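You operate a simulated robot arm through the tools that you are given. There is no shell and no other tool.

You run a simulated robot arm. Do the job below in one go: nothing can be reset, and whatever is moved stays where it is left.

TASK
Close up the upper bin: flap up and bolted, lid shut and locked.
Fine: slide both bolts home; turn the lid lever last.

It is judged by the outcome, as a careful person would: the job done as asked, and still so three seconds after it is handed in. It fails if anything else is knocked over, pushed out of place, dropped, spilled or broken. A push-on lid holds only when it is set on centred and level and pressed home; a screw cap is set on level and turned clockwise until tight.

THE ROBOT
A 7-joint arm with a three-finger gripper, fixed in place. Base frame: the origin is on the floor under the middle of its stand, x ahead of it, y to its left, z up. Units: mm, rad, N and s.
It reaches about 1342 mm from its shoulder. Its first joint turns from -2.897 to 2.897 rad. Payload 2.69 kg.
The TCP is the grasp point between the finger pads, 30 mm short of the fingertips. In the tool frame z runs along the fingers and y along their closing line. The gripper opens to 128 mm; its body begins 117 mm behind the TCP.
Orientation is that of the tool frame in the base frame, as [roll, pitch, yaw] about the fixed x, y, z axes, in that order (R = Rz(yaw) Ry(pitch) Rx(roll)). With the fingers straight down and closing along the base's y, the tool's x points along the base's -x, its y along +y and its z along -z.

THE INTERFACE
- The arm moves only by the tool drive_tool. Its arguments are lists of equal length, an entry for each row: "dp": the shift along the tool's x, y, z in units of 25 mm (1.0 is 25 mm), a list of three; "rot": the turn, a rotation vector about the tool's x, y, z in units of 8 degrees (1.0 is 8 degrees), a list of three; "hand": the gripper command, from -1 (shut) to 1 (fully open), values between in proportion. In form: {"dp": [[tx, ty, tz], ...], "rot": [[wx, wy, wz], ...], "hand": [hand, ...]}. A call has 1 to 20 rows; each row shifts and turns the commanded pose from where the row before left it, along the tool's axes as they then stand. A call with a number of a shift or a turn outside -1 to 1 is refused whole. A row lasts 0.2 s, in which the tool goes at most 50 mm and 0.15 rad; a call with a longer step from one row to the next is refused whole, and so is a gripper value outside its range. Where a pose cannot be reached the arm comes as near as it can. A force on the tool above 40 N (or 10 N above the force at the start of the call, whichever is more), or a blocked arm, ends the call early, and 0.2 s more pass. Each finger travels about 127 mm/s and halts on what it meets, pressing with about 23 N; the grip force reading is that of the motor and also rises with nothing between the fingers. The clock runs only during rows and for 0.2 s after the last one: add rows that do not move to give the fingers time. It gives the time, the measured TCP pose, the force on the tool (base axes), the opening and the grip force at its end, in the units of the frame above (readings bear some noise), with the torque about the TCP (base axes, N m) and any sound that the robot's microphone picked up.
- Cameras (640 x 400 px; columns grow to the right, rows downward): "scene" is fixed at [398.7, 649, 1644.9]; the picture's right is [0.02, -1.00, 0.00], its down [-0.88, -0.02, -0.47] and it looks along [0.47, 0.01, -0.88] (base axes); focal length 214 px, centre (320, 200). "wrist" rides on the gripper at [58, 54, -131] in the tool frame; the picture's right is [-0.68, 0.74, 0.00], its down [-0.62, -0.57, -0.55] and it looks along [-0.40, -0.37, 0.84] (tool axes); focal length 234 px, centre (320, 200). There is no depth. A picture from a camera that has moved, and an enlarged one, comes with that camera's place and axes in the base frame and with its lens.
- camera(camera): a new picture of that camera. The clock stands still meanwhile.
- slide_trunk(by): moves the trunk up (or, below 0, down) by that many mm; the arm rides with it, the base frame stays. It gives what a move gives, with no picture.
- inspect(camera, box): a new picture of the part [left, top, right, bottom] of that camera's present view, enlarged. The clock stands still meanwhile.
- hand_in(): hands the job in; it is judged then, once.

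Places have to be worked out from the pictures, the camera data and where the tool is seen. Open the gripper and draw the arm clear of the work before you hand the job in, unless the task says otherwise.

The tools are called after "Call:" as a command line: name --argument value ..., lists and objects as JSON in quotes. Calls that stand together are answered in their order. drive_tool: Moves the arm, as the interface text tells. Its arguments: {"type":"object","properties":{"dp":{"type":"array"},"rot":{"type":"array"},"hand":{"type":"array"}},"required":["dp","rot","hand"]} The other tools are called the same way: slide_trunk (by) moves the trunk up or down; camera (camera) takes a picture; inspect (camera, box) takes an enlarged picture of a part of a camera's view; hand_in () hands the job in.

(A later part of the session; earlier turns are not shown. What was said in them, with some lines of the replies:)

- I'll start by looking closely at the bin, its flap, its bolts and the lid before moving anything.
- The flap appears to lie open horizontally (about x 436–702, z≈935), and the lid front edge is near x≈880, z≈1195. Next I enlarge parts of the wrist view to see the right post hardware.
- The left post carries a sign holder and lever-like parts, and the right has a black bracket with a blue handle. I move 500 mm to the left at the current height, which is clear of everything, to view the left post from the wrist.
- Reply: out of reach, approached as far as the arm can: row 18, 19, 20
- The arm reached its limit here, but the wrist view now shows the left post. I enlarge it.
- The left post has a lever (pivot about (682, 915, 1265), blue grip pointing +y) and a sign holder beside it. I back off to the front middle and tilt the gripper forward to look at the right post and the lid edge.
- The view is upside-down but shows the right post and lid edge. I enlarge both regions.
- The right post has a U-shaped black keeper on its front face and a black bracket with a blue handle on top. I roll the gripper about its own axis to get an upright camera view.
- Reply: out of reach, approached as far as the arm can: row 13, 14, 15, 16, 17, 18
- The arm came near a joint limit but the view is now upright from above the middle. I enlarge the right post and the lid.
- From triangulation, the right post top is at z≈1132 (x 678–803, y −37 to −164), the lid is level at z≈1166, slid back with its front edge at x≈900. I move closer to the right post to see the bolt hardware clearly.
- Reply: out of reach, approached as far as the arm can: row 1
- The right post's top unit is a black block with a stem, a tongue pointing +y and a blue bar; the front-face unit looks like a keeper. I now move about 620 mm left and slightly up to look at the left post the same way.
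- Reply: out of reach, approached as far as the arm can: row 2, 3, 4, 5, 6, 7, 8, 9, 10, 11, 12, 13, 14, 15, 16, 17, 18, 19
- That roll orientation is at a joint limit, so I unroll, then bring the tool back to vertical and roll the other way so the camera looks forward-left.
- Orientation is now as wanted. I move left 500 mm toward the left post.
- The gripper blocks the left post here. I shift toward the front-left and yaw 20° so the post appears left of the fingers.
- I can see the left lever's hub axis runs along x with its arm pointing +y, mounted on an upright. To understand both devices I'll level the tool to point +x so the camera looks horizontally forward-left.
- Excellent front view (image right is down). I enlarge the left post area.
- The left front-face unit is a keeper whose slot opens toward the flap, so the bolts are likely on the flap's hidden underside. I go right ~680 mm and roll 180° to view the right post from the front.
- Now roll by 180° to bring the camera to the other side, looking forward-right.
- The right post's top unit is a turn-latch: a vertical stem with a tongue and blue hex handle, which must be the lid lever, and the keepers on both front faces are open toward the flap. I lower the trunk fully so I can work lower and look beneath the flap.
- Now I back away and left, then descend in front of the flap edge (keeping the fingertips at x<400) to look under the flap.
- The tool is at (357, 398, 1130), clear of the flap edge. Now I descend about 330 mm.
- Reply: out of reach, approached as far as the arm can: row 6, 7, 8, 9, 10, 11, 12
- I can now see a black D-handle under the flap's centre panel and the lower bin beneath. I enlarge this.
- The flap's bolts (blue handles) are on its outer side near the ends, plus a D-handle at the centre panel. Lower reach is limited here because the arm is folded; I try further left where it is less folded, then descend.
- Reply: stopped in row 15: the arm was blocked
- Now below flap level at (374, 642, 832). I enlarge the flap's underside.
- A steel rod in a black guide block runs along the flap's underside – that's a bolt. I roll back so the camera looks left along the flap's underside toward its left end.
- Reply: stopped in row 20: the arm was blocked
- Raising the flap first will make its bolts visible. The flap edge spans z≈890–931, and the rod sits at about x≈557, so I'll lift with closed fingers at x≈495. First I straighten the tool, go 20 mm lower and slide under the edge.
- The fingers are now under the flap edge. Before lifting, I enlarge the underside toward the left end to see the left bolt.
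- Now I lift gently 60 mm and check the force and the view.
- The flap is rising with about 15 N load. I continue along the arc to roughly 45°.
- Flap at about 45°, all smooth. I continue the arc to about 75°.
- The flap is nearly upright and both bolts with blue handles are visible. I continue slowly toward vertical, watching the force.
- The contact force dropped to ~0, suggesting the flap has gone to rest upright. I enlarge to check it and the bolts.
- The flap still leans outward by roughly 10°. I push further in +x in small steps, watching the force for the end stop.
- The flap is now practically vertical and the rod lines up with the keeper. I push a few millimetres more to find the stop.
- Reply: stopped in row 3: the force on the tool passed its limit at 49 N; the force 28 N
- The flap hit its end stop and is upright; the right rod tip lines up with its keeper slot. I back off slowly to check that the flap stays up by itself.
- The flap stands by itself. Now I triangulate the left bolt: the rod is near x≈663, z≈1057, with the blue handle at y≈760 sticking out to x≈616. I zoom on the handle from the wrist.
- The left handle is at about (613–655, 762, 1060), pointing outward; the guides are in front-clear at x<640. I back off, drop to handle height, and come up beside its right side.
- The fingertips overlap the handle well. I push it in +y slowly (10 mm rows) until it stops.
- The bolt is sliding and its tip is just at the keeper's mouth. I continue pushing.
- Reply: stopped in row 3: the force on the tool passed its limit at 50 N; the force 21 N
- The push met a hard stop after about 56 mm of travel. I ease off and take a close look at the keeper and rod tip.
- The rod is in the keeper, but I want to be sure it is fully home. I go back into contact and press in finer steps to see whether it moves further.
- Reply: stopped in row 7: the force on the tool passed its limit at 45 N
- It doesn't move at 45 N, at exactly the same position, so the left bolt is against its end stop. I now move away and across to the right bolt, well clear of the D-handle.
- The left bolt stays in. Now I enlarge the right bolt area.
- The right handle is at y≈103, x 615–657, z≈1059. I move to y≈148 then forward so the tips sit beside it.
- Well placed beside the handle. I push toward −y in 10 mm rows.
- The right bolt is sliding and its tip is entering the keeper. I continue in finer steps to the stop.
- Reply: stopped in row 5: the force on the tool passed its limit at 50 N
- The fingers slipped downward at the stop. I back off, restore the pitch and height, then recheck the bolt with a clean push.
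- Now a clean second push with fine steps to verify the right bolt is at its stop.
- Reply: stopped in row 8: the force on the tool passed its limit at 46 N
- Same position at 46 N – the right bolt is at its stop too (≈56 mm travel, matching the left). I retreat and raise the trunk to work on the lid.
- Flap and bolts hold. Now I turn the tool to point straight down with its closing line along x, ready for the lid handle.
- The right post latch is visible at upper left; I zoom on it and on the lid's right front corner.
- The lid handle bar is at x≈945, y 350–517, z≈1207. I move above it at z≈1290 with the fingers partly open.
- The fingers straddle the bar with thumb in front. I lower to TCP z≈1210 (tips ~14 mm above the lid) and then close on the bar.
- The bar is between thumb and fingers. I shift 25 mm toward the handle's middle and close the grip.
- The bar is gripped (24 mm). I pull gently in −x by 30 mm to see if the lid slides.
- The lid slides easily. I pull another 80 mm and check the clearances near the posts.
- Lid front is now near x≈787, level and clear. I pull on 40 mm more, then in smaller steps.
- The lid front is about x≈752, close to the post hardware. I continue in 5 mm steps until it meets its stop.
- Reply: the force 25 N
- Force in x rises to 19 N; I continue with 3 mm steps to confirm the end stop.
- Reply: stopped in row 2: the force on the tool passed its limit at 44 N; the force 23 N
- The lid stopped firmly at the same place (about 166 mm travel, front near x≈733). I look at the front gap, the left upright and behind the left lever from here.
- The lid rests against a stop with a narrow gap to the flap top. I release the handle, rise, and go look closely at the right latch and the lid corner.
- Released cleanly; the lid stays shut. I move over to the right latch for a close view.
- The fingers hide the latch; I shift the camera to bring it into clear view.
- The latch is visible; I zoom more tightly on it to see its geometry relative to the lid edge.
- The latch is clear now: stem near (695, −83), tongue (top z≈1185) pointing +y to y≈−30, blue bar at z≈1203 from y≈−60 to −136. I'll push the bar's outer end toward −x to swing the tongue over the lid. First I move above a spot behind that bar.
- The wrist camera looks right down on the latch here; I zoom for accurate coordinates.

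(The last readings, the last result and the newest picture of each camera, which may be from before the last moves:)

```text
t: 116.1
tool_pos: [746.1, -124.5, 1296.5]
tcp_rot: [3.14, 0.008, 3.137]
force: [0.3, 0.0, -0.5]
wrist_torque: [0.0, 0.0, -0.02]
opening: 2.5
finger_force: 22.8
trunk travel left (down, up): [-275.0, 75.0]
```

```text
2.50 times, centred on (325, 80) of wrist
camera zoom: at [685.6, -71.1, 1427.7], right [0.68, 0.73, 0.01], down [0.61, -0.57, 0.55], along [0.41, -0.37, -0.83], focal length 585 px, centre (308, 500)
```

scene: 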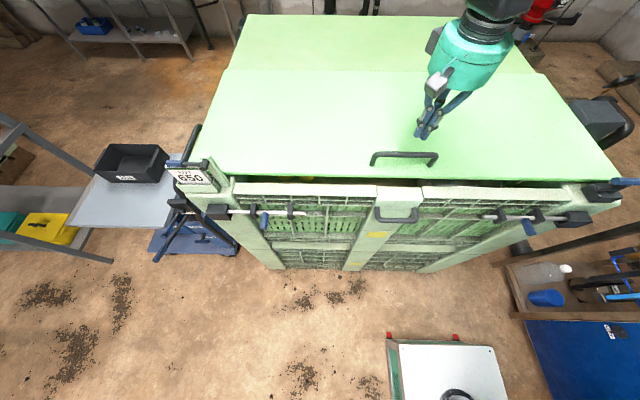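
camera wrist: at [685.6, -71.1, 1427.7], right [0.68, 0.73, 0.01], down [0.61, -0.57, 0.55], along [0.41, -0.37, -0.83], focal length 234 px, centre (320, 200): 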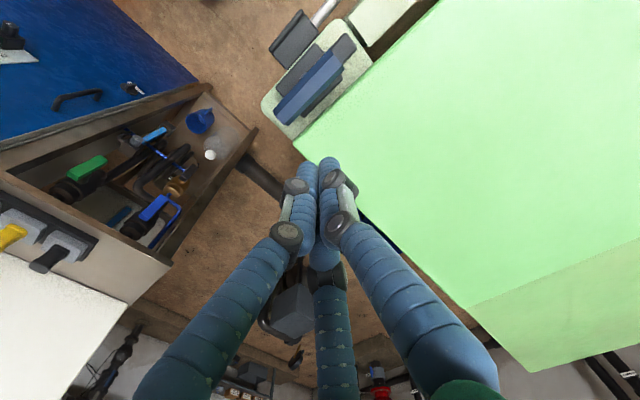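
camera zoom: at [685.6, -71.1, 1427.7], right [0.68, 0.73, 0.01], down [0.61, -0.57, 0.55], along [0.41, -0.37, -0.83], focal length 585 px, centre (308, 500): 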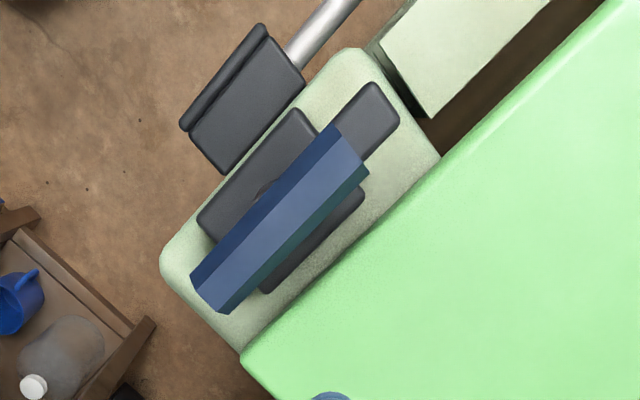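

The T-handle is symmetric about a stem at about (702, −99); the tongue reaches 55 mm so it will overlap the lid by ~20 mm when turned. I'll pinch the blue bar and twist it, so I first turn the tool to yaw −90° and centre above it.

Call:
drive_tool --dp '[[0, 0, 0], [0, 0, 0], [0, 0, 0], [0, 0, 0], [0, 0, 0], [0, 0, 0], [0, 0, 0], [0, 0, 0], [0, 0, 0], [0, 0, 0], [0, 0, 0], [0, 0, 0], [-0.51, 0.872, 0], [-0.51, 0.872, 0]]' --rot '[[0, 0, -0.935], [0, 0, -0.935], [0, 0, -0.935], [0, 0, -0.935], [0, 0, -0.935], [0, 0, -0.935], [0, 0, -0.935], [0, 0, -0.935], [0, 0, -0.935], [0, 0, -0.935], [0, 0, -0.935], [0, 0, -0.935], [0, 0, 0], [0, 0, 0]]' --hand '[-0.2, -0.2, -0.2, -0.2, -0.2, -0.2, -0.2, -0.2, -0.2, -0.2, -0.2, -0.2, -0.2, -0.2]'

Call:
camera --camera "wrist"

Call:
inspect --camera "scene" --box '[500, 90, 640, 210]'

```text
t: 119.1
tool_pos: [701.1, -98.7, 1297.1]
tcp_rot: [-3.131, 0.0, -1.578]
force: [-0.4, -0.4, -0.6]
wrist_torque: [0.02, -0.03, 0.03]
opening: 51.4
finger_force: 0.1
trunk travel left (down, up): [-275.0, 75.0]
```

```text
taken
camera wrist: at [645.9, -157.1, 1427.6], right [-0.73, 0.68, -0.01], down [0.56, 0.61, 0.56], along [0.38, 0.4, -0.83], focal length 234 px, centre (320, 200)
```

wrist: 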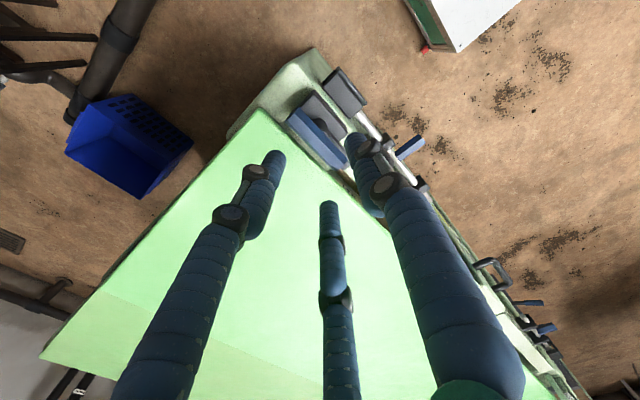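

```text
3.33 times, centred on (570, 150) of scene
camera zoom: at [398.7, 649.0, 1644.9], right [0.02, -1.0, 0.0], down [-0.88, -0.02, -0.47], along [0.47, 0.01, -0.88], focal length 715 px, centre (-513, 367)
```

zoom: 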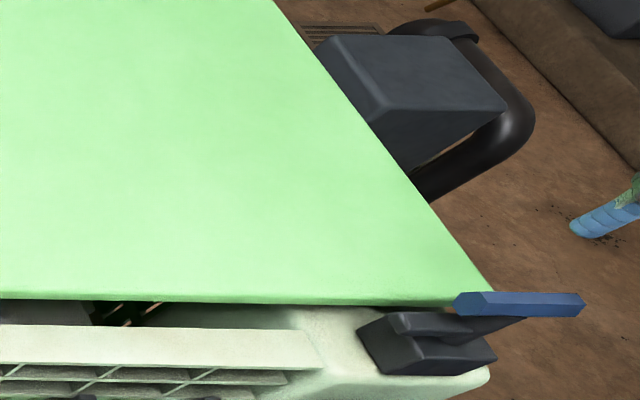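

Centred over the bar. I descend 80 mm so the fingers straddle it.

Call:
drive_tool --dp '[[0, 0, 0.8], [0, 0, 0.8], [0, 0, 0.8], [0, 0, 0.8]]' --rot '[[0, 0, 0], [0, 0, 0], [0, 0, 0], [0, 0, 0]]' --hand '[-0.2, -0.2, -0.2, -0.2]'

Call:
camera --camera "wrist"

Call:
inspect --camera "scene" --box '[500, 90, 640, 210]'

```text
t: 120.1
tool_pos: [703.4, -99.7, 1216.7]
tcp_rot: [-3.13, 0.002, -1.58]
force: [16.7, -1.4, -4.5]
wrist_torque: [0.13, -0.2, 0.01]
opening: 54.0
finger_force: 2.0
trunk travel left (down, up): [-275.0, 75.0]
```

```text
taken
camera wrist: at [647.6, -157.0, 1346.9], right [-0.73, 0.68, -0.01], down [0.57, 0.61, 0.56], along [0.38, 0.4, -0.83], focal length 234 px, centre (320, 200)
```

wrist: 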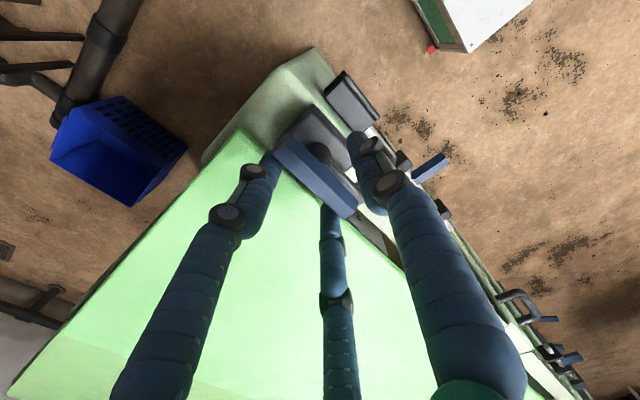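

```text
3.33 times, centred on (570, 150) of scene
camera zoom: at [398.7, 649.0, 1644.9], right [0.02, -1.0, 0.0], down [-0.88, -0.02, -0.47], along [0.47, 0.01, -0.88], focal length 715 px, centre (-513, 367)
```

zoom: 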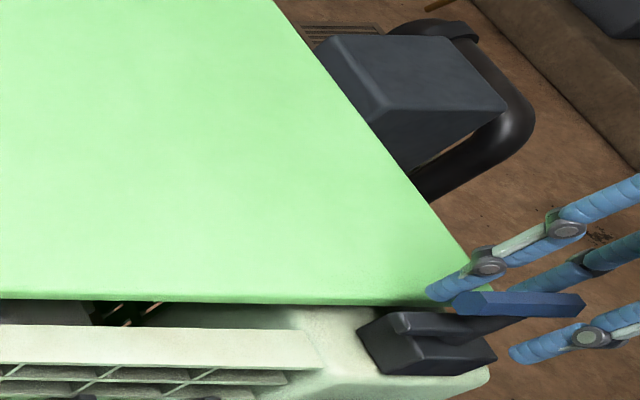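

There is a 17 N contact force in +x. I zoom in to see what is touching before closing.

Call:
inspect --camera "wrist" --box '[230, 90, 400, 260]'

Call:
inspect --camera "scene" --box '[560, 150, 640, 210]'

```text
2.35 times, centred on (315, 175) of wrist
camera zoom: at [647.6, -157.0, 1346.9], right [-0.73, 0.68, -0.01], down [0.57, 0.61, 0.56], along [0.38, 0.4, -0.83], focal length 551 px, centre (332, 259)
```

zoom: 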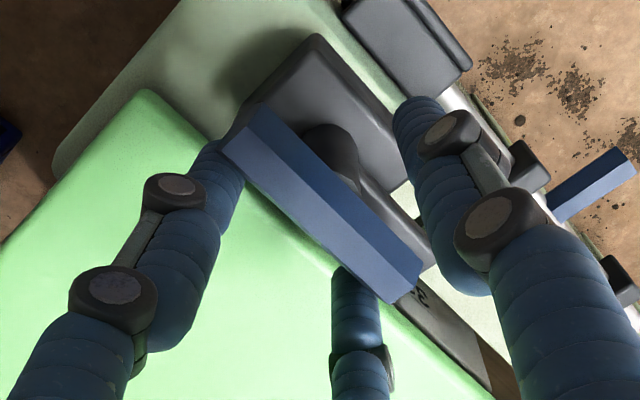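

```text
6.67 times, centred on (600, 180) of scene
camera zoom: at [398.7, 649.0, 1644.9], right [0.02, -1.0, 0.0], down [-0.88, -0.02, -0.47], along [0.47, 0.01, -0.88], focal length 1430 px, centre (-1547, 333)
```

zoom: 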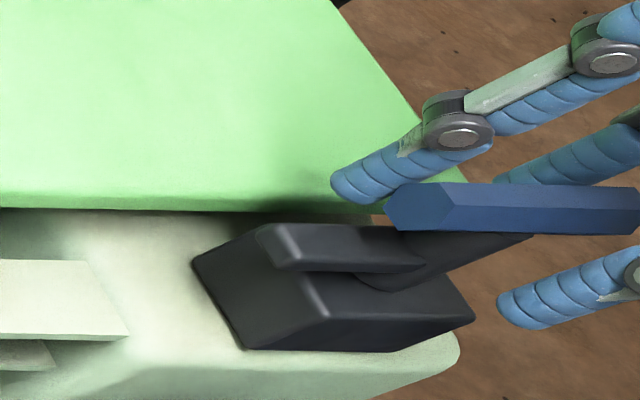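

Both rear fingers touch the bar's +x side while the thumb is ~15 mm off. I shift +x by 8 mm to centre, then close.

Call:
drive_tool --dp '[[0, -0.2, 0], [0, -0.16, 0], [0, 0, 0], [0, 0, 0], [0, 0, 0], [0, 0, 0]]' --rot '[[0, 0, 0], [0, 0, 0], [0, 0, 0], [0, 0, 0], [0, 0, 0], [0, 0, 0]]' --hand '[-0.2, -0.2, -1, -1, -1, -1]'

Call:
camera --camera "wrist"

Call:
inspect --camera "scene" --box '[560, 150, 640, 210]'

```text
t: 121.5
tool_pos: [709.6, -98.0, 1214.9]
tcp_rot: [-3.134, 0.002, -1.579]
force: [-14.7, -0.5, -6.6]
wrist_torque: [0.04, 1.08, -0.04]
opening: 31.2
finger_force: 44.7
trunk travel left (down, up): [-275.0, 75.0]
```

```text
taken
camera wrist: at [653.7, -156.9, 1346.9], right [-0.73, 0.68, 0.0], down [0.57, 0.61, 0.55], along [0.38, 0.4, -0.83], focal length 234 px, centre (320, 200)
```

wrist: 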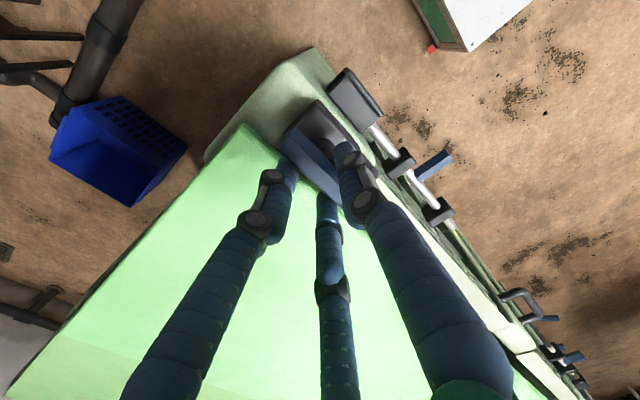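

```text
6.67 times, centred on (600, 180) of scene
camera zoom: at [398.7, 649.0, 1644.9], right [0.02, -1.0, 0.0], down [-0.88, -0.02, -0.47], along [0.47, 0.01, -0.88], focal length 1430 px, centre (-1547, 333)
```

zoom: 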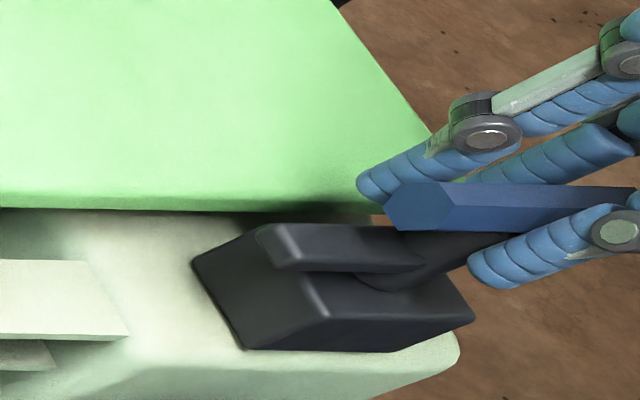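

The bar is gripped. I relieve the side load by moving −x 5 mm, then begin twisting clockwise (from above) by about 24°.

Call:
drive_tool --dp '[[0, 0.2, 0], [0, 0, 0], [0, 0, 0], [0, 0, 0], [0, 0, 0], [0, 0, 0], [0, 0, 0]]' --rot '[[0, 0, 0], [0, 0, 0.5], [0, 0, 0.5], [0, 0, 0.5], [0, 0, 0.5], [0, 0, 0.5], [0, 0, 0.5]]' --hand '[-1, -1, -1, -1, -1, -1, -1]'

Call:
inspect --camera "scene" --box '[560, 150, 640, 210]'

Call:
inspect --camera "wrist" --box '[230, 70, 400, 240]'

```text
t: 123.1
tool_pos: [708.2, -100.3, 1215.7]
tcp_rot: [-3.132, 0.005, -1.982]
force: [16.4, -8.4, -14.5]
wrist_torque: [-0.43, 0.4, 0.05]
opening: 31.1
finger_force: 45.0
trunk travel left (down, up): [-275.0, 75.0]
stopped in row 7: the force on the tool passed its limit at 40 N (the readings are from after the stop); the commanded pose is now the measured one
```

```text
6.67 times, centred on (600, 180) of scene
camera zoom: at [398.7, 649.0, 1644.9], right [0.02, -1.0, 0.0], down [-0.88, -0.02, -0.47], along [0.47, 0.01, -0.88], focal length 1430 px, centre (-1547, 333)
```

zoom: 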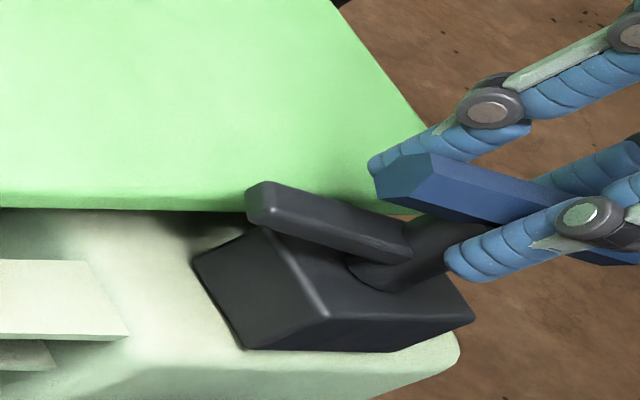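

```text
2.35 times, centred on (315, 155) of wrist
camera zoom: at [635.1, -132.9, 1346.8], right [-0.4, 0.91, 0.0], down [0.76, 0.34, 0.56], along [0.51, 0.22, -0.83], focal length 551 px, centre (332, 306)
```

zoom: 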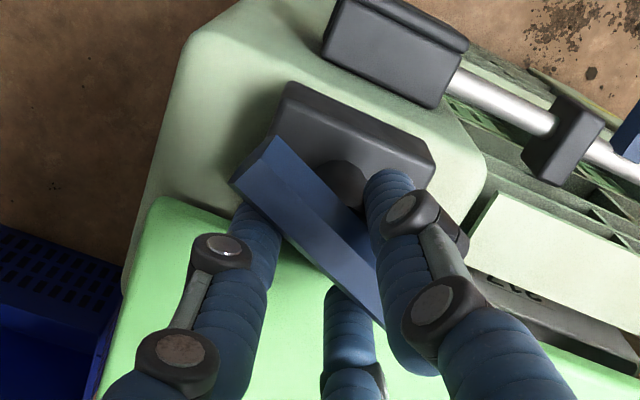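

The lever is turning – the tongue swings toward the lid as intended. I continue more slowly.

Call:
drive_tool --dp '[[0, 0, 0], [0, 0, 0], [0, 0, 0], [0, 0, 0], [0, 0, 0], [0, 0, 0], [0, 0, 0], [0, 0, 0], [0, 0, 0], [0, 0, 0]]' --rot '[[0, 0, 0.3], [0, 0, 0.3], [0, 0, 0.3], [0, 0, 0.3], [0, 0, 0.3], [0, 0, 0.3], [0, 0, 0.3], [0, 0, 0.3], [0, 0, 0.3], [0, 0, 0.3]]' --hand '[-1, -1, -1, -1, -1, -1, -1, -1, -1, -1]'

Call:
inspect --camera "scene" --box '[560, 150, 640, 210]'

Call:
inspect --camera "wrist" --box '[230, 70, 400, 240]'

```text
t: 124.1
tool_pos: [708.9, -101.2, 1217.6]
tcp_rot: [-3.131, 0.007, -2.146]
force: [17.9, -8.2, -14.7]
wrist_torque: [-0.35, 0.47, 0.04]
opening: 31.2
finger_force: 45.1
trunk travel left (down, up): [-275.0, 75.0]
stopped in row 5: the force on the tool passed its limit at 40 N (the readings are from after the stop); the commanded pose is now the measured one
```

```text
6.67 times, centred on (600, 180) of scene
camera zoom: at [398.7, 649.0, 1644.9], right [0.02, -1.0, 0.0], down [-0.88, -0.02, -0.47], along [0.47, 0.01, -0.88], focal length 1430 px, centre (-1547, 333)
```

zoom: 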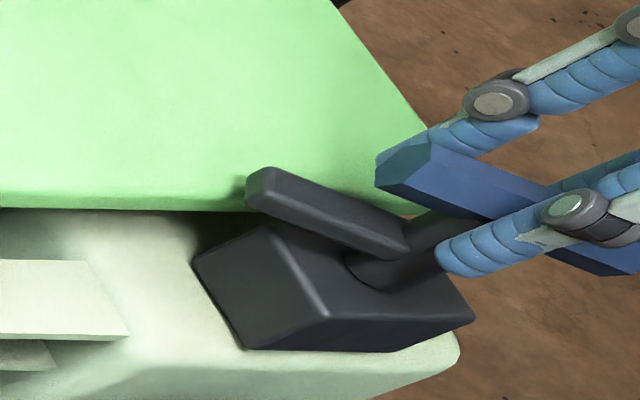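

```text
2.35 times, centred on (315, 155) of wrist
camera zoom: at [630.6, -121.5, 1346.8], right [-0.25, 0.97, 0.0], down [0.8, 0.21, 0.56], along [0.54, 0.14, -0.83], focal length 551 px, centre (332, 306)
```

zoom: 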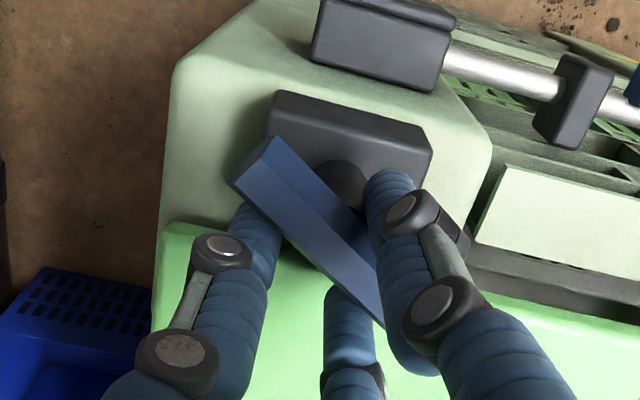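

Net torque is small but lateral force has built up from slight misalignment. I relieve it by a small shift and continue turning in small steps.

Call:
drive_tool --dp '[[-0.015, -0.133, 0.1], [0, 0, 0]]' --rot '[[0, 0, 0], [0, 0, 0.1]]' --hand '[-1, -1]'

```text
t: 124.7
tool_pos: [708.8, -100.7, 1216.9]
tcp_rot: [-3.131, 0.008, -2.161]
force: [-1.8, -0.6, 9.5]
wrist_torque: [-0.06, 1.36, 0.03]
opening: 31.1
finger_force: 44.8
trunk travel left (down, up): [-275.0, 75.0]
```

Side load is relieved. I continue the turn by about 19°.

Call:
drive_tool --dp '[[0, 0, -0.03], [0, 0, 0], [0, 0, 0], [0, 0, 0], [0, 0, 0], [0, 0, 0], [0, 0, 0], [0, 0, 0]]' --rot '[[0, 0, 0.3], [0, 0, 0.3], [0, 0, 0.3], [0, 0, 0.3], [0, 0, 0.3], [0, 0, 0.3], [0, 0, 0.3], [0, 0, 0.3]]' --hand '[-1, -1, -1, -1, -1, -1, -1, -1]'

Call:
inspect --camera "scene" --box '[560, 150, 640, 210]'

```text
t: 126.5
tool_pos: [709.7, -102.7, 1217.9]
tcp_rot: [-3.135, 0.01, -2.497]
force: [-14.7, -21.2, 6.0]
wrist_torque: [-0.24, 1.49, 0.14]
opening: 31.3
finger_force: 45.4
trunk travel left (down, up): [-275.0, 75.0]
```

```text
6.67 times, centred on (600, 180) of scene
camera zoom: at [398.7, 649.0, 1644.9], right [0.02, -1.0, 0.0], down [-0.88, -0.02, -0.47], along [0.47, 0.01, -0.88], focal length 1430 px, centre (-1547, 333)
```

zoom: 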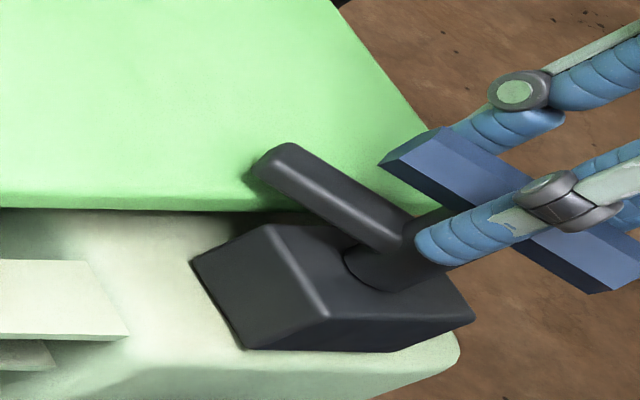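

Tongue is now over the lid edge (~53°). I relieve the side load again and keep turning.

Call:
drive_tool --dp '[[0.131, -0.041, -0.02], [0, 0, 0], [0, 0, 0], [0, 0, 0], [0, 0, 0], [0, 0, 0], [0, 0, 0], [0, 0, 0]]' --rot '[[0, 0, 0], [0, 0, 0.3], [0, 0, 0.3], [0, 0, 0.3], [0, 0, 0.3], [0, 0, 0.3], [0, 0, 0.3], [0, 0, 0.3]]' --hand '[-1, -1, -1, -1, -1, -1, -1, -1]'

Call:
inspect --camera "scene" --box '[560, 150, 640, 210]'

```text
t: 128.3
tool_pos: [707.7, -105.5, 1217.3]
tcp_rot: [-3.137, 0.012, -2.789]
force: [0.4, -5.5, -2.7]
wrist_torque: [0.38, 0.97, 0.02]
opening: 30.6
finger_force: 45.2
trunk travel left (down, up): [-275.0, 75.0]
```

```text
6.67 times, centred on (600, 180) of scene
camera zoom: at [398.7, 649.0, 1644.9], right [0.02, -1.0, 0.0], down [-0.88, -0.02, -0.47], along [0.47, 0.01, -0.88], focal length 1430 px, centre (-1547, 333)
```

zoom: 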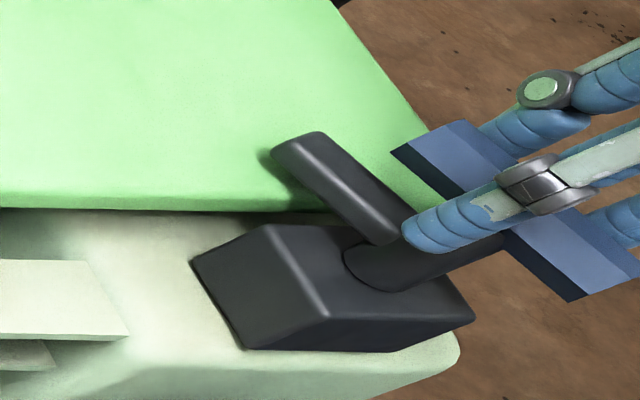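

About 69° turned. I continue toward 90° and look for the end stop.

Call:
drive_tool --dp '[[0.02, 0, 0], [0, 0, 0], [0, 0, 0], [0, 0, 0], [0, 0, 0], [0, 0, 0], [0, 0, 0], [0, 0, 0]]' --rot '[[0, 0, 0.3], [0, 0, 0.3], [0, 0, 0.3], [0, 0, 0.3], [0, 0, 0.3], [0, 0, 0.3], [0, 0, 0.3], [0, 0, 0.3]]' --hand '[-1, -1, -1, -1, -1, -1, -1, -1]'

Call:
inspect --camera "scene" --box '[560, 150, 640, 210]'

```text
t: 130.1
tool_pos: [706.2, -104.8, 1215.6]
tcp_rot: [-3.14, 0.013, -3.125]
force: [-9.4, -17.6, -6.8]
wrist_torque: [0.37, -0.68, 0.07]
opening: 31.0
finger_force: 45.0
trunk travel left (down, up): [-275.0, 75.0]
```

```text
6.67 times, centred on (600, 180) of scene
camera zoom: at [398.7, 649.0, 1644.9], right [0.02, -1.0, 0.0], down [-0.88, -0.02, -0.47], along [0.47, 0.01, -0.88], focal length 1430 px, centre (-1547, 333)
```

zoom: 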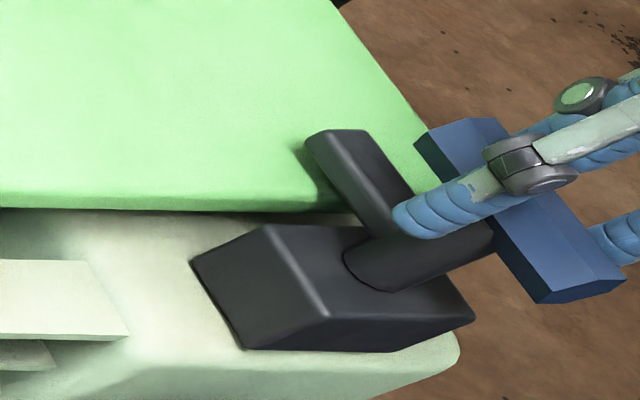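

Turned about 88°. I relieve the load and try a few more degrees to find the stop.

Call:
drive_tool --dp '[[0.048, -0.088, 0.03], [0, 0, 0], [0, 0, 0], [0, 0, 0]]' --rot '[[0, 0, 0], [0, 0, 0.25], [0, 0, 0.25], [0, 0, 0.25]]' --hand '[-1, -1, -1, -1]'

Call:
inspect --camera "scene" --box '[560, 150, 640, 210]'

Call:
camera --camera "wrist"

```text
t: 131.1
tool_pos: [706.8, -107.4, 1216.5]
tcp_rot: [3.139, 0.013, 3.053]
force: [-1.0, -3.3, 1.6]
wrist_torque: [0.94, 0.06, 1.68]
opening: 31.6
finger_force: 45.4
trunk travel left (down, up): [-275.0, 75.0]
```

```text
6.67 times, centred on (600, 180) of scene
camera zoom: at [398.7, 649.0, 1644.9], right [0.02, -1.0, 0.0], down [-0.88, -0.02, -0.47], along [0.47, 0.01, -0.88], focal length 1430 px, centre (-1547, 333)
```

zoom: 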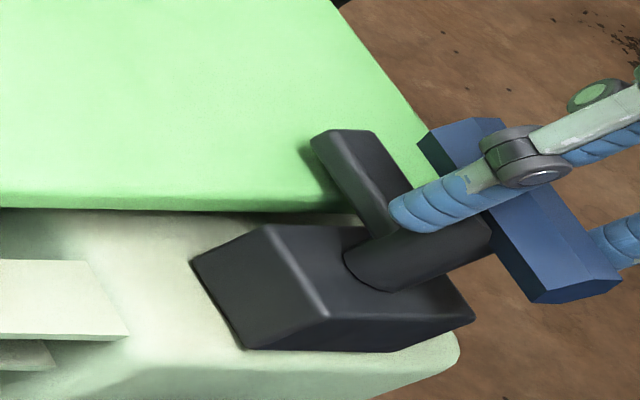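

```text
taken
camera wrist: at [651.1, -48.6, 1347.0], right [0.74, 0.68, 0.01], down [0.56, -0.62, 0.56], along [0.38, -0.4, -0.83], focal length 234 px, centre (320, 200)
```

wrist: 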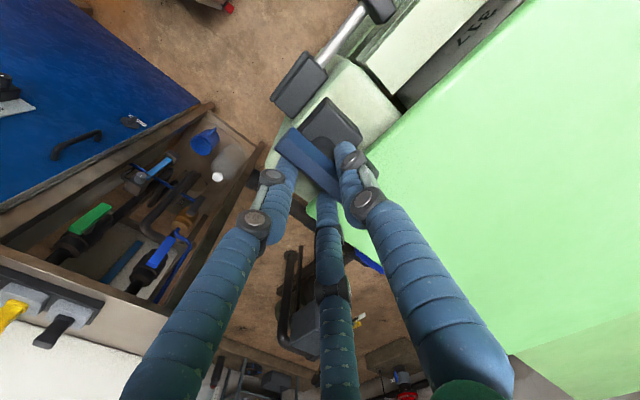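

Torque jumped to 1.7 N·m – the lever is at its stop with the tongue pointing over the lid. I open the fingers and rise straight up.

Call:
drive_tool --dp '[[0, 0, 0], [0, 0, 0], [0, 0, 0], [0, 0, -0.4], [0, 0, -0.8], [0, 0, -1], [0, 0, -1]]' --rot '[[0, 0, 0], [0, 0, 0], [0, 0, 0], [0, 0, 0], [0, 0, 0], [0, 0, 0], [0, 0, 0]]' --hand '[-0.1, -0.1, -0.1, -0.1, -0.1, -0.1, -0.1]'

Call:
inspect --camera "scene" --box '[560, 150, 640, 210]'

Call:
camera --camera "wrist"

Call:
camera --camera "scene"

```text
t: 132.7
tool_pos: [704.5, -106.5, 1298.0]
tcp_rot: [3.139, 0.012, 3.055]
force: [0.1, 0.2, 0.3]
wrist_torque: [0.02, -0.07, 0.0]
opening: 57.4
finger_force: 0.0
trunk travel left (down, up): [-275.0, 75.0]
```

```text
6.67 times, centred on (600, 180) of scene
camera zoom: at [398.7, 649.0, 1644.9], right [0.02, -1.0, 0.0], down [-0.88, -0.02, -0.47], along [0.47, 0.01, -0.88], focal length 1430 px, centre (-1547, 333)
```

zoom: 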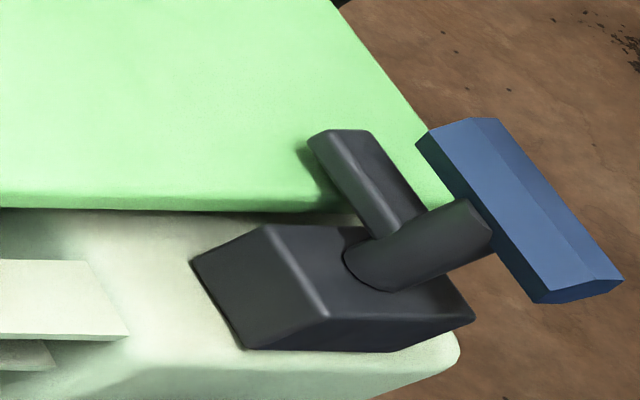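

```text
taken
camera wrist: at [650.3, -49.1, 1428.7], right [0.74, 0.67, 0.01], down [0.56, -0.62, 0.56], along [0.38, -0.4, -0.83], focal length 234 px, centre (320, 200)
```

wrist: 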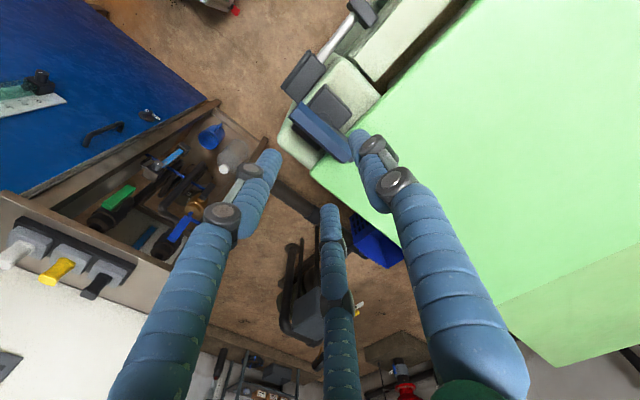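

```text
taken
```

scene: 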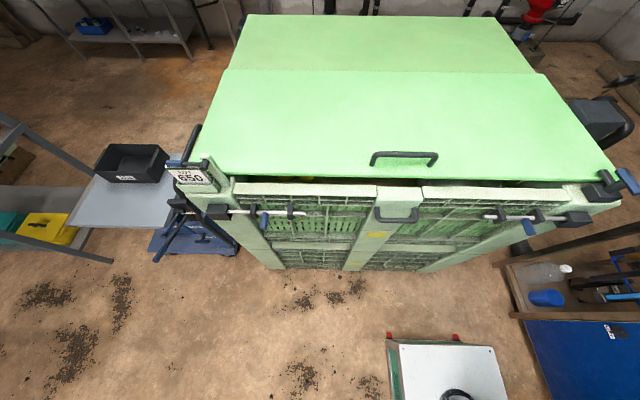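

The tongue now lies over the lid edge and the lever stays. To be thorough about the other lever on the left post, I move left above the lid to look at it from behind.

Call:
drive_tool --dp '[[-0.12, 1, -0.06], [-0.12, 1, -0.06], [-0.12, 1, -0.06], [-0.12, 1, -0.06], [-0.12, 1, -0.06], [-0.12, 1, -0.06], [-0.12, 1, -0.06], [-0.12, 1, -0.06], [-0.12, 1, -0.06], [-0.12, 1, -0.06], [-0.12, 1, -0.06], [-0.12, 1, -0.06], [-0.12, 1, -0.06], [-0.12, 1, -0.06], [-0.12, 1, -0.06], [-0.12, 1, -0.06], [-0.12, 1, -0.06], [-0.12, 1, -0.06], [-0.12, 1, -0.06], [-0.12, 1, -0.06]]' --rot '[[0, 0, 0], [0, 0, 0], [0, 0, 0], [0, 0, 0], [0, 0, 0], [0, 0, 0], [0, 0, 0], [0, 0, 0], [0, 0, 0], [0, 0, 0], [0, 0, 0], [0, 0, 0], [0, 0, 0], [0, 0, 0], [0, 0, 0], [0, 0, 0], [0, 0, 0], [0, 0, 0], [0, 0, 0], [0, 0, 0]]' --hand '[-1, -1, -1, -1, -1, -1, -1, -1, -1, -1, -1, -1, -1, -1, -1, -1, -1, -1, -1, -1]'

Call:
drive_tool --dp '[[0, 1, 0], [0, 1, 0], [0, 1, 0], [0, 1, 0], [0, 1, 0], [0, 1, 0], [0, 0, 0], [0, 0, 0], [0, 0, 0], [0, 0, 0], [0, 0, 0], [0, 0, 0], [0, 0, 0], [0, 0, 0], [0, 0, 0], [0, 0, 0], [0, 0, 0], [0, 0, 0], [0, 0, 0], [0, 0, 0]]' --rot '[[0, 0, 0], [0, 0, 0], [0, 0, 0], [0, 0, 0], [0, 0, 0], [0, 0, 0], [0, 0, -1], [0, 0, -1], [0, 0, -1], [0, 0, -1], [0, 0, -1], [0, 0, -1], [0, 0, -1], [0, 0, -1], [0, 0, -1], [0, 0, -1], [0, 0, -1], [0, 0, -1], [0, 0, -1], [0, 0, -1]]' --hand '[-1, -1, -1, -1, -1, -1, -1, -1, -1, -1, -1, -1, -1, -1, -1, -1, -1, -1, -1, -1]'

Call:
camera --camera "wrist"

```text
t: 136.9
tool_pos: [809.2, 385.4, 1326.5]
tcp_rot: [3.141, 0.011, 3.054]
force: [-0.3, 0.5, 0.1]
wrist_torque: [-0.01, -0.04, -0.01]
opening: 2.4
finger_force: 22.6
trunk travel left (down, up): [-275.0, 75.0]
```

```text
t: 141.1
tool_pos: [822.1, 535.3, 1327.9]
tcp_rot: [-3.129, -0.004, -1.271]
force: [-0.1, 0.7, 0.4]
wrist_torque: [0.01, -0.01, -0.03]
opening: 2.1
finger_force: 22.8
trunk travel left (down, up): [-275.0, 75.0]
```

```text
taken
camera wrist: at [785.1, 463.9, 1458.2], right [-0.9, 0.43, -0.01], down [0.35, 0.76, 0.55], along [0.25, 0.5, -0.83], focal length 234 px, centre (320, 200)
```

wrist: 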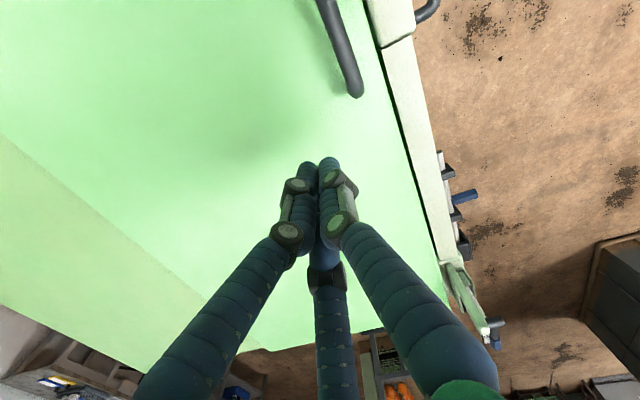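

The left upright is visible at the lower right of the view; I zoom on it.

Call:
inspect --camera "wrist" --box '[420, 240, 540, 370]'

Call:
inspect --camera "scene" --box '[150, 120, 260, 220]'

```text
3.08 times, centred on (480, 305) of wrist
camera zoom: at [785.1, 463.9, 1458.2], right [-0.9, 0.43, -0.01], down [0.35, 0.76, 0.55], along [0.25, 0.5, -0.83], focal length 720 px, centre (-172, -123)
```

zoom: 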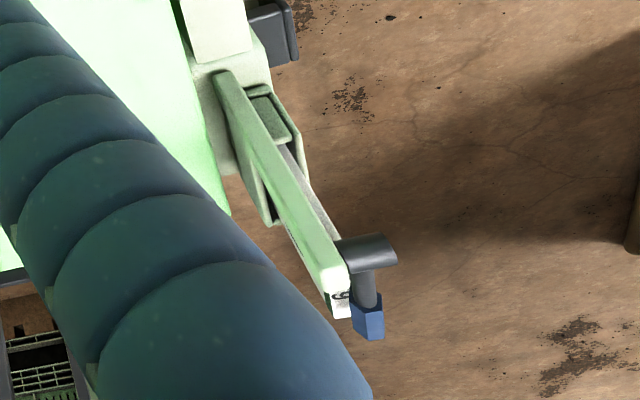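

```text
4.00 times, centred on (205, 170) of scene
camera zoom: at [398.7, 649.0, 1644.9], right [0.02, -1.0, 0.0], down [-0.88, -0.02, -0.47], along [0.47, 0.01, -0.88], focal length 858 px, centre (780, 320)
```

zoom: 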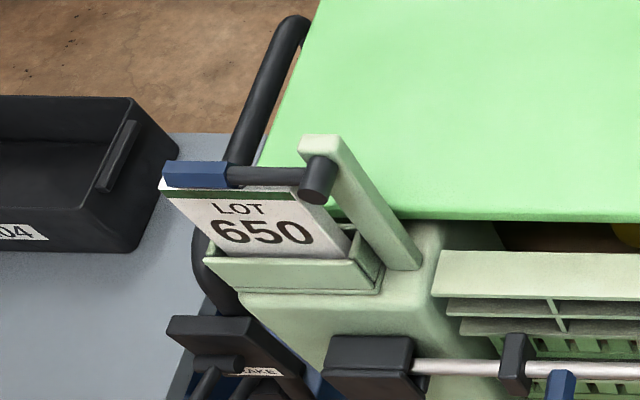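

From behind, the left upright carries no tongue – that lever only sits over the LOT card, so it isn't a lid lock and I leave it alone. I now rise, open the gripper and draw the arm clear toward the robot.

Call:
drive_tool --dp '[[0, 0, -1], [0, 0, -1], [0, 0, -1], [0.273, 0.92, -0.2], [0.273, 0.92, -0.2], [0.273, 0.92, -0.2], [0.273, 0.92, -0.2], [0.273, 0.92, -0.2], [0.273, 0.92, -0.2], [0.273, 0.92, -0.2], [0.273, 0.92, -0.2], [0.273, 0.92, -0.2], [0.273, 0.92, -0.2], [0.273, 0.92, -0.2], [0.273, 0.92, -0.2], [0.273, 0.92, -0.2], [0.273, 0.92, -0.2], [0.273, 0.92, -0.2]]' --rot '[[0, 0, 0], [0, 0, 0], [0, 0, 0], [0, 0, 0], [0, 0, 0], [0, 0, 0], [0, 0, 0], [0, 0, 0], [0, 0, 0], [0, 0, 0], [0, 0, 0], [0, 0, 0], [0, 0, 0], [0, 0, 0], [0, 0, 0], [0, 0, 0], [0, 0, 0], [0, 0, 0]]' --hand '[-1, -1, -1, -1, -1, -1, -1, -1, -1, -1, 1, 1, 1, 1, 1, 1, 1, 1]'

Call:
camera --camera "scene"

Call:
camera --camera "wrist"

Call:
inspect --camera "scene" --box '[190, 140, 420, 270]'

Call:
inspect --camera "scene" --box '[400, 130, 640, 270]'

```text
t: 144.9
tool_pos: [517.2, 335.3, 1473.5]
tcp_rot: [-3.13, -0.003, -1.273]
force: [-0.2, -0.2, 0.9]
wrist_torque: [0.01, -0.01, -0.01]
opening: 128.3
finger_force: 0.1
trunk travel left (down, up): [-275.0, 75.0]
```

```text
taken
```

scene: 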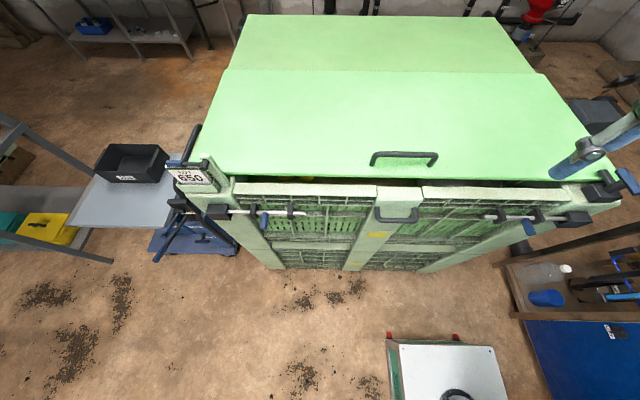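

```text
taken
camera wrist: at [481.6, 264.7, 1604.6], right [-0.9, 0.43, -0.01], down [0.35, 0.75, 0.55], along [0.25, 0.49, -0.83], focal length 234 px, centre (320, 200)
```

wrist: 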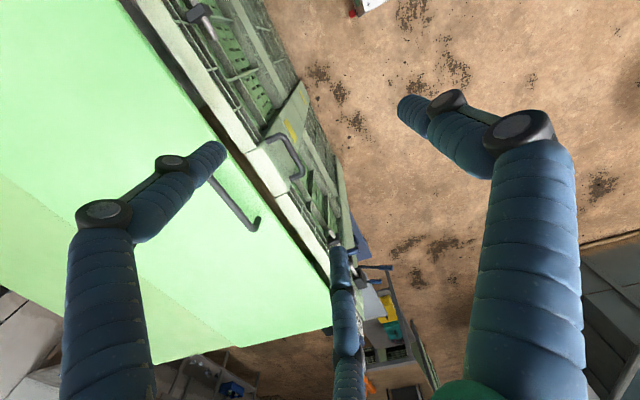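

```text
2.78 times, centred on (305, 205) of scene
camera zoom: at [398.7, 649.0, 1644.9], right [0.02, -1.0, 0.0], down [-0.88, -0.02, -0.47], along [0.47, 0.01, -0.88], focal length 597 px, centre (362, 186)
```

zoom: 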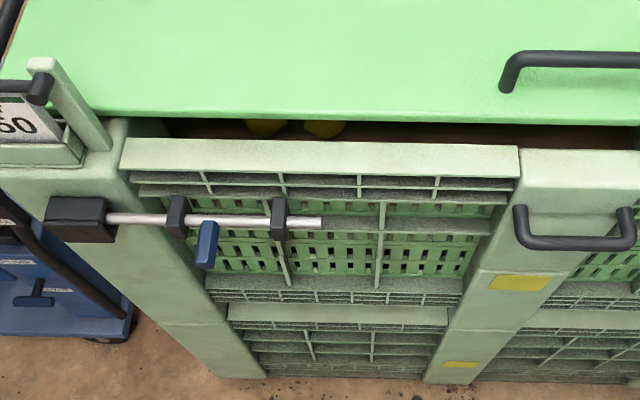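

```text
2.67 times, centred on (520, 200) of scene
camera zoom: at [398.7, 649.0, 1644.9], right [0.02, -1.0, 0.0], down [-0.88, -0.02, -0.47], along [0.47, 0.01, -0.88], focal length 572 px, centre (-213, 200)
```

zoom: 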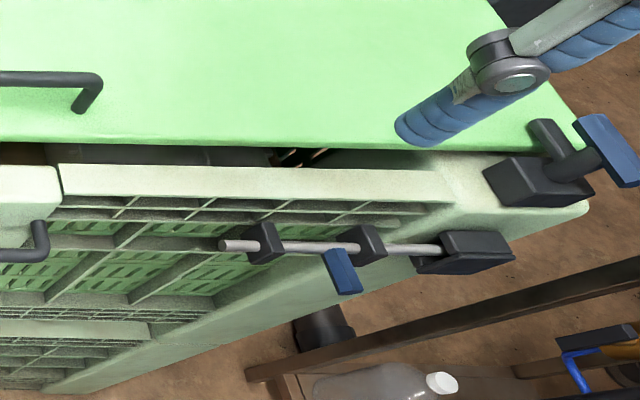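

Everything looks in place. I take one last close look at the lid/flap gap and at the latch from the wrist view before handing in.

Call:
inspect --camera "wrist" --box '[120, 0, 360, 250]'

Call:
inspect --camera "scene" --box '[420, 150, 600, 220]'

```text
1.60 times, centred on (240, 125) of wrist
camera zoom: at [481.6, 264.7, 1604.6], right [-0.9, 0.43, -0.01], down [0.35, 0.75, 0.55], along [0.25, 0.49, -0.83], focal length 375 px, centre (448, 320)
```

zoom: 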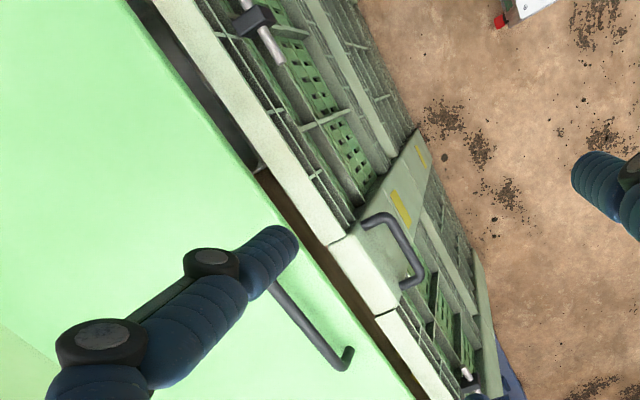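

```text
3.56 times, centred on (510, 185) of scene
camera zoom: at [398.7, 649.0, 1644.9], right [0.02, -1.0, 0.0], down [-0.88, -0.02, -0.47], along [0.47, 0.01, -0.88], focal length 763 px, centre (-356, 253)
```

zoom: 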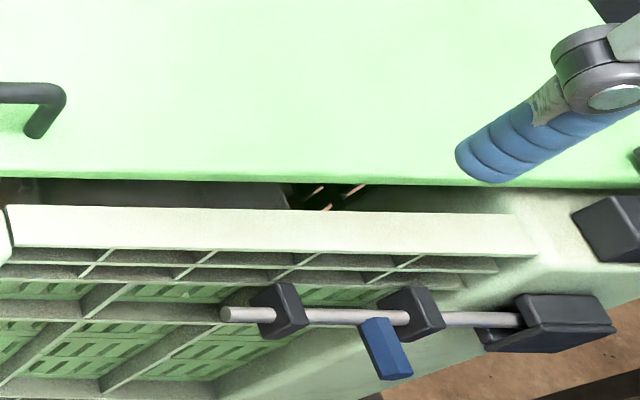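

Flap upright with both bolts in their keepers, lid at its stop, lever turned so its tongue covers the lid edge, nothing else disturbed, gripper open and clear. I hand in the job.

Call:
hand_in

```text
The job is handed in.
```

The upper bin is closed up, and I've handed the job in. I haven't seen how it was judged.

- **Flap:** it is upright against its stop and stays up on its own.
- **Bolts:** both are slid into their keepers on the posts. Each moved about 56 mm, then didn't budge under a second push of about 45 N.
- **Lid:** I pulled it forward about 166 mm until it stopped firmly; pulling with 44 N moved it no further. A narrow, even gap of roughly 15–30 mm remains between the lid's front edge and the flap. I took this as its shut position because the stop was rigid and the lid wasn't touching anything at the posts.
- **Lid lever:** I turned the one on the right post last, about 90° to its stop. Its tongue now overlaps the lid edge by about 20 mm. I took this as the lid lever because it is the only one with a tongue that reaches the lid. The lever beside the "LOT 650" card on the left post has nothing that touches the lid, so I left it alone.

In the last pictures the lemons, the white box and the LOT card show no sign of having been disturbed. The gripper is open and the arm is well above the bin.
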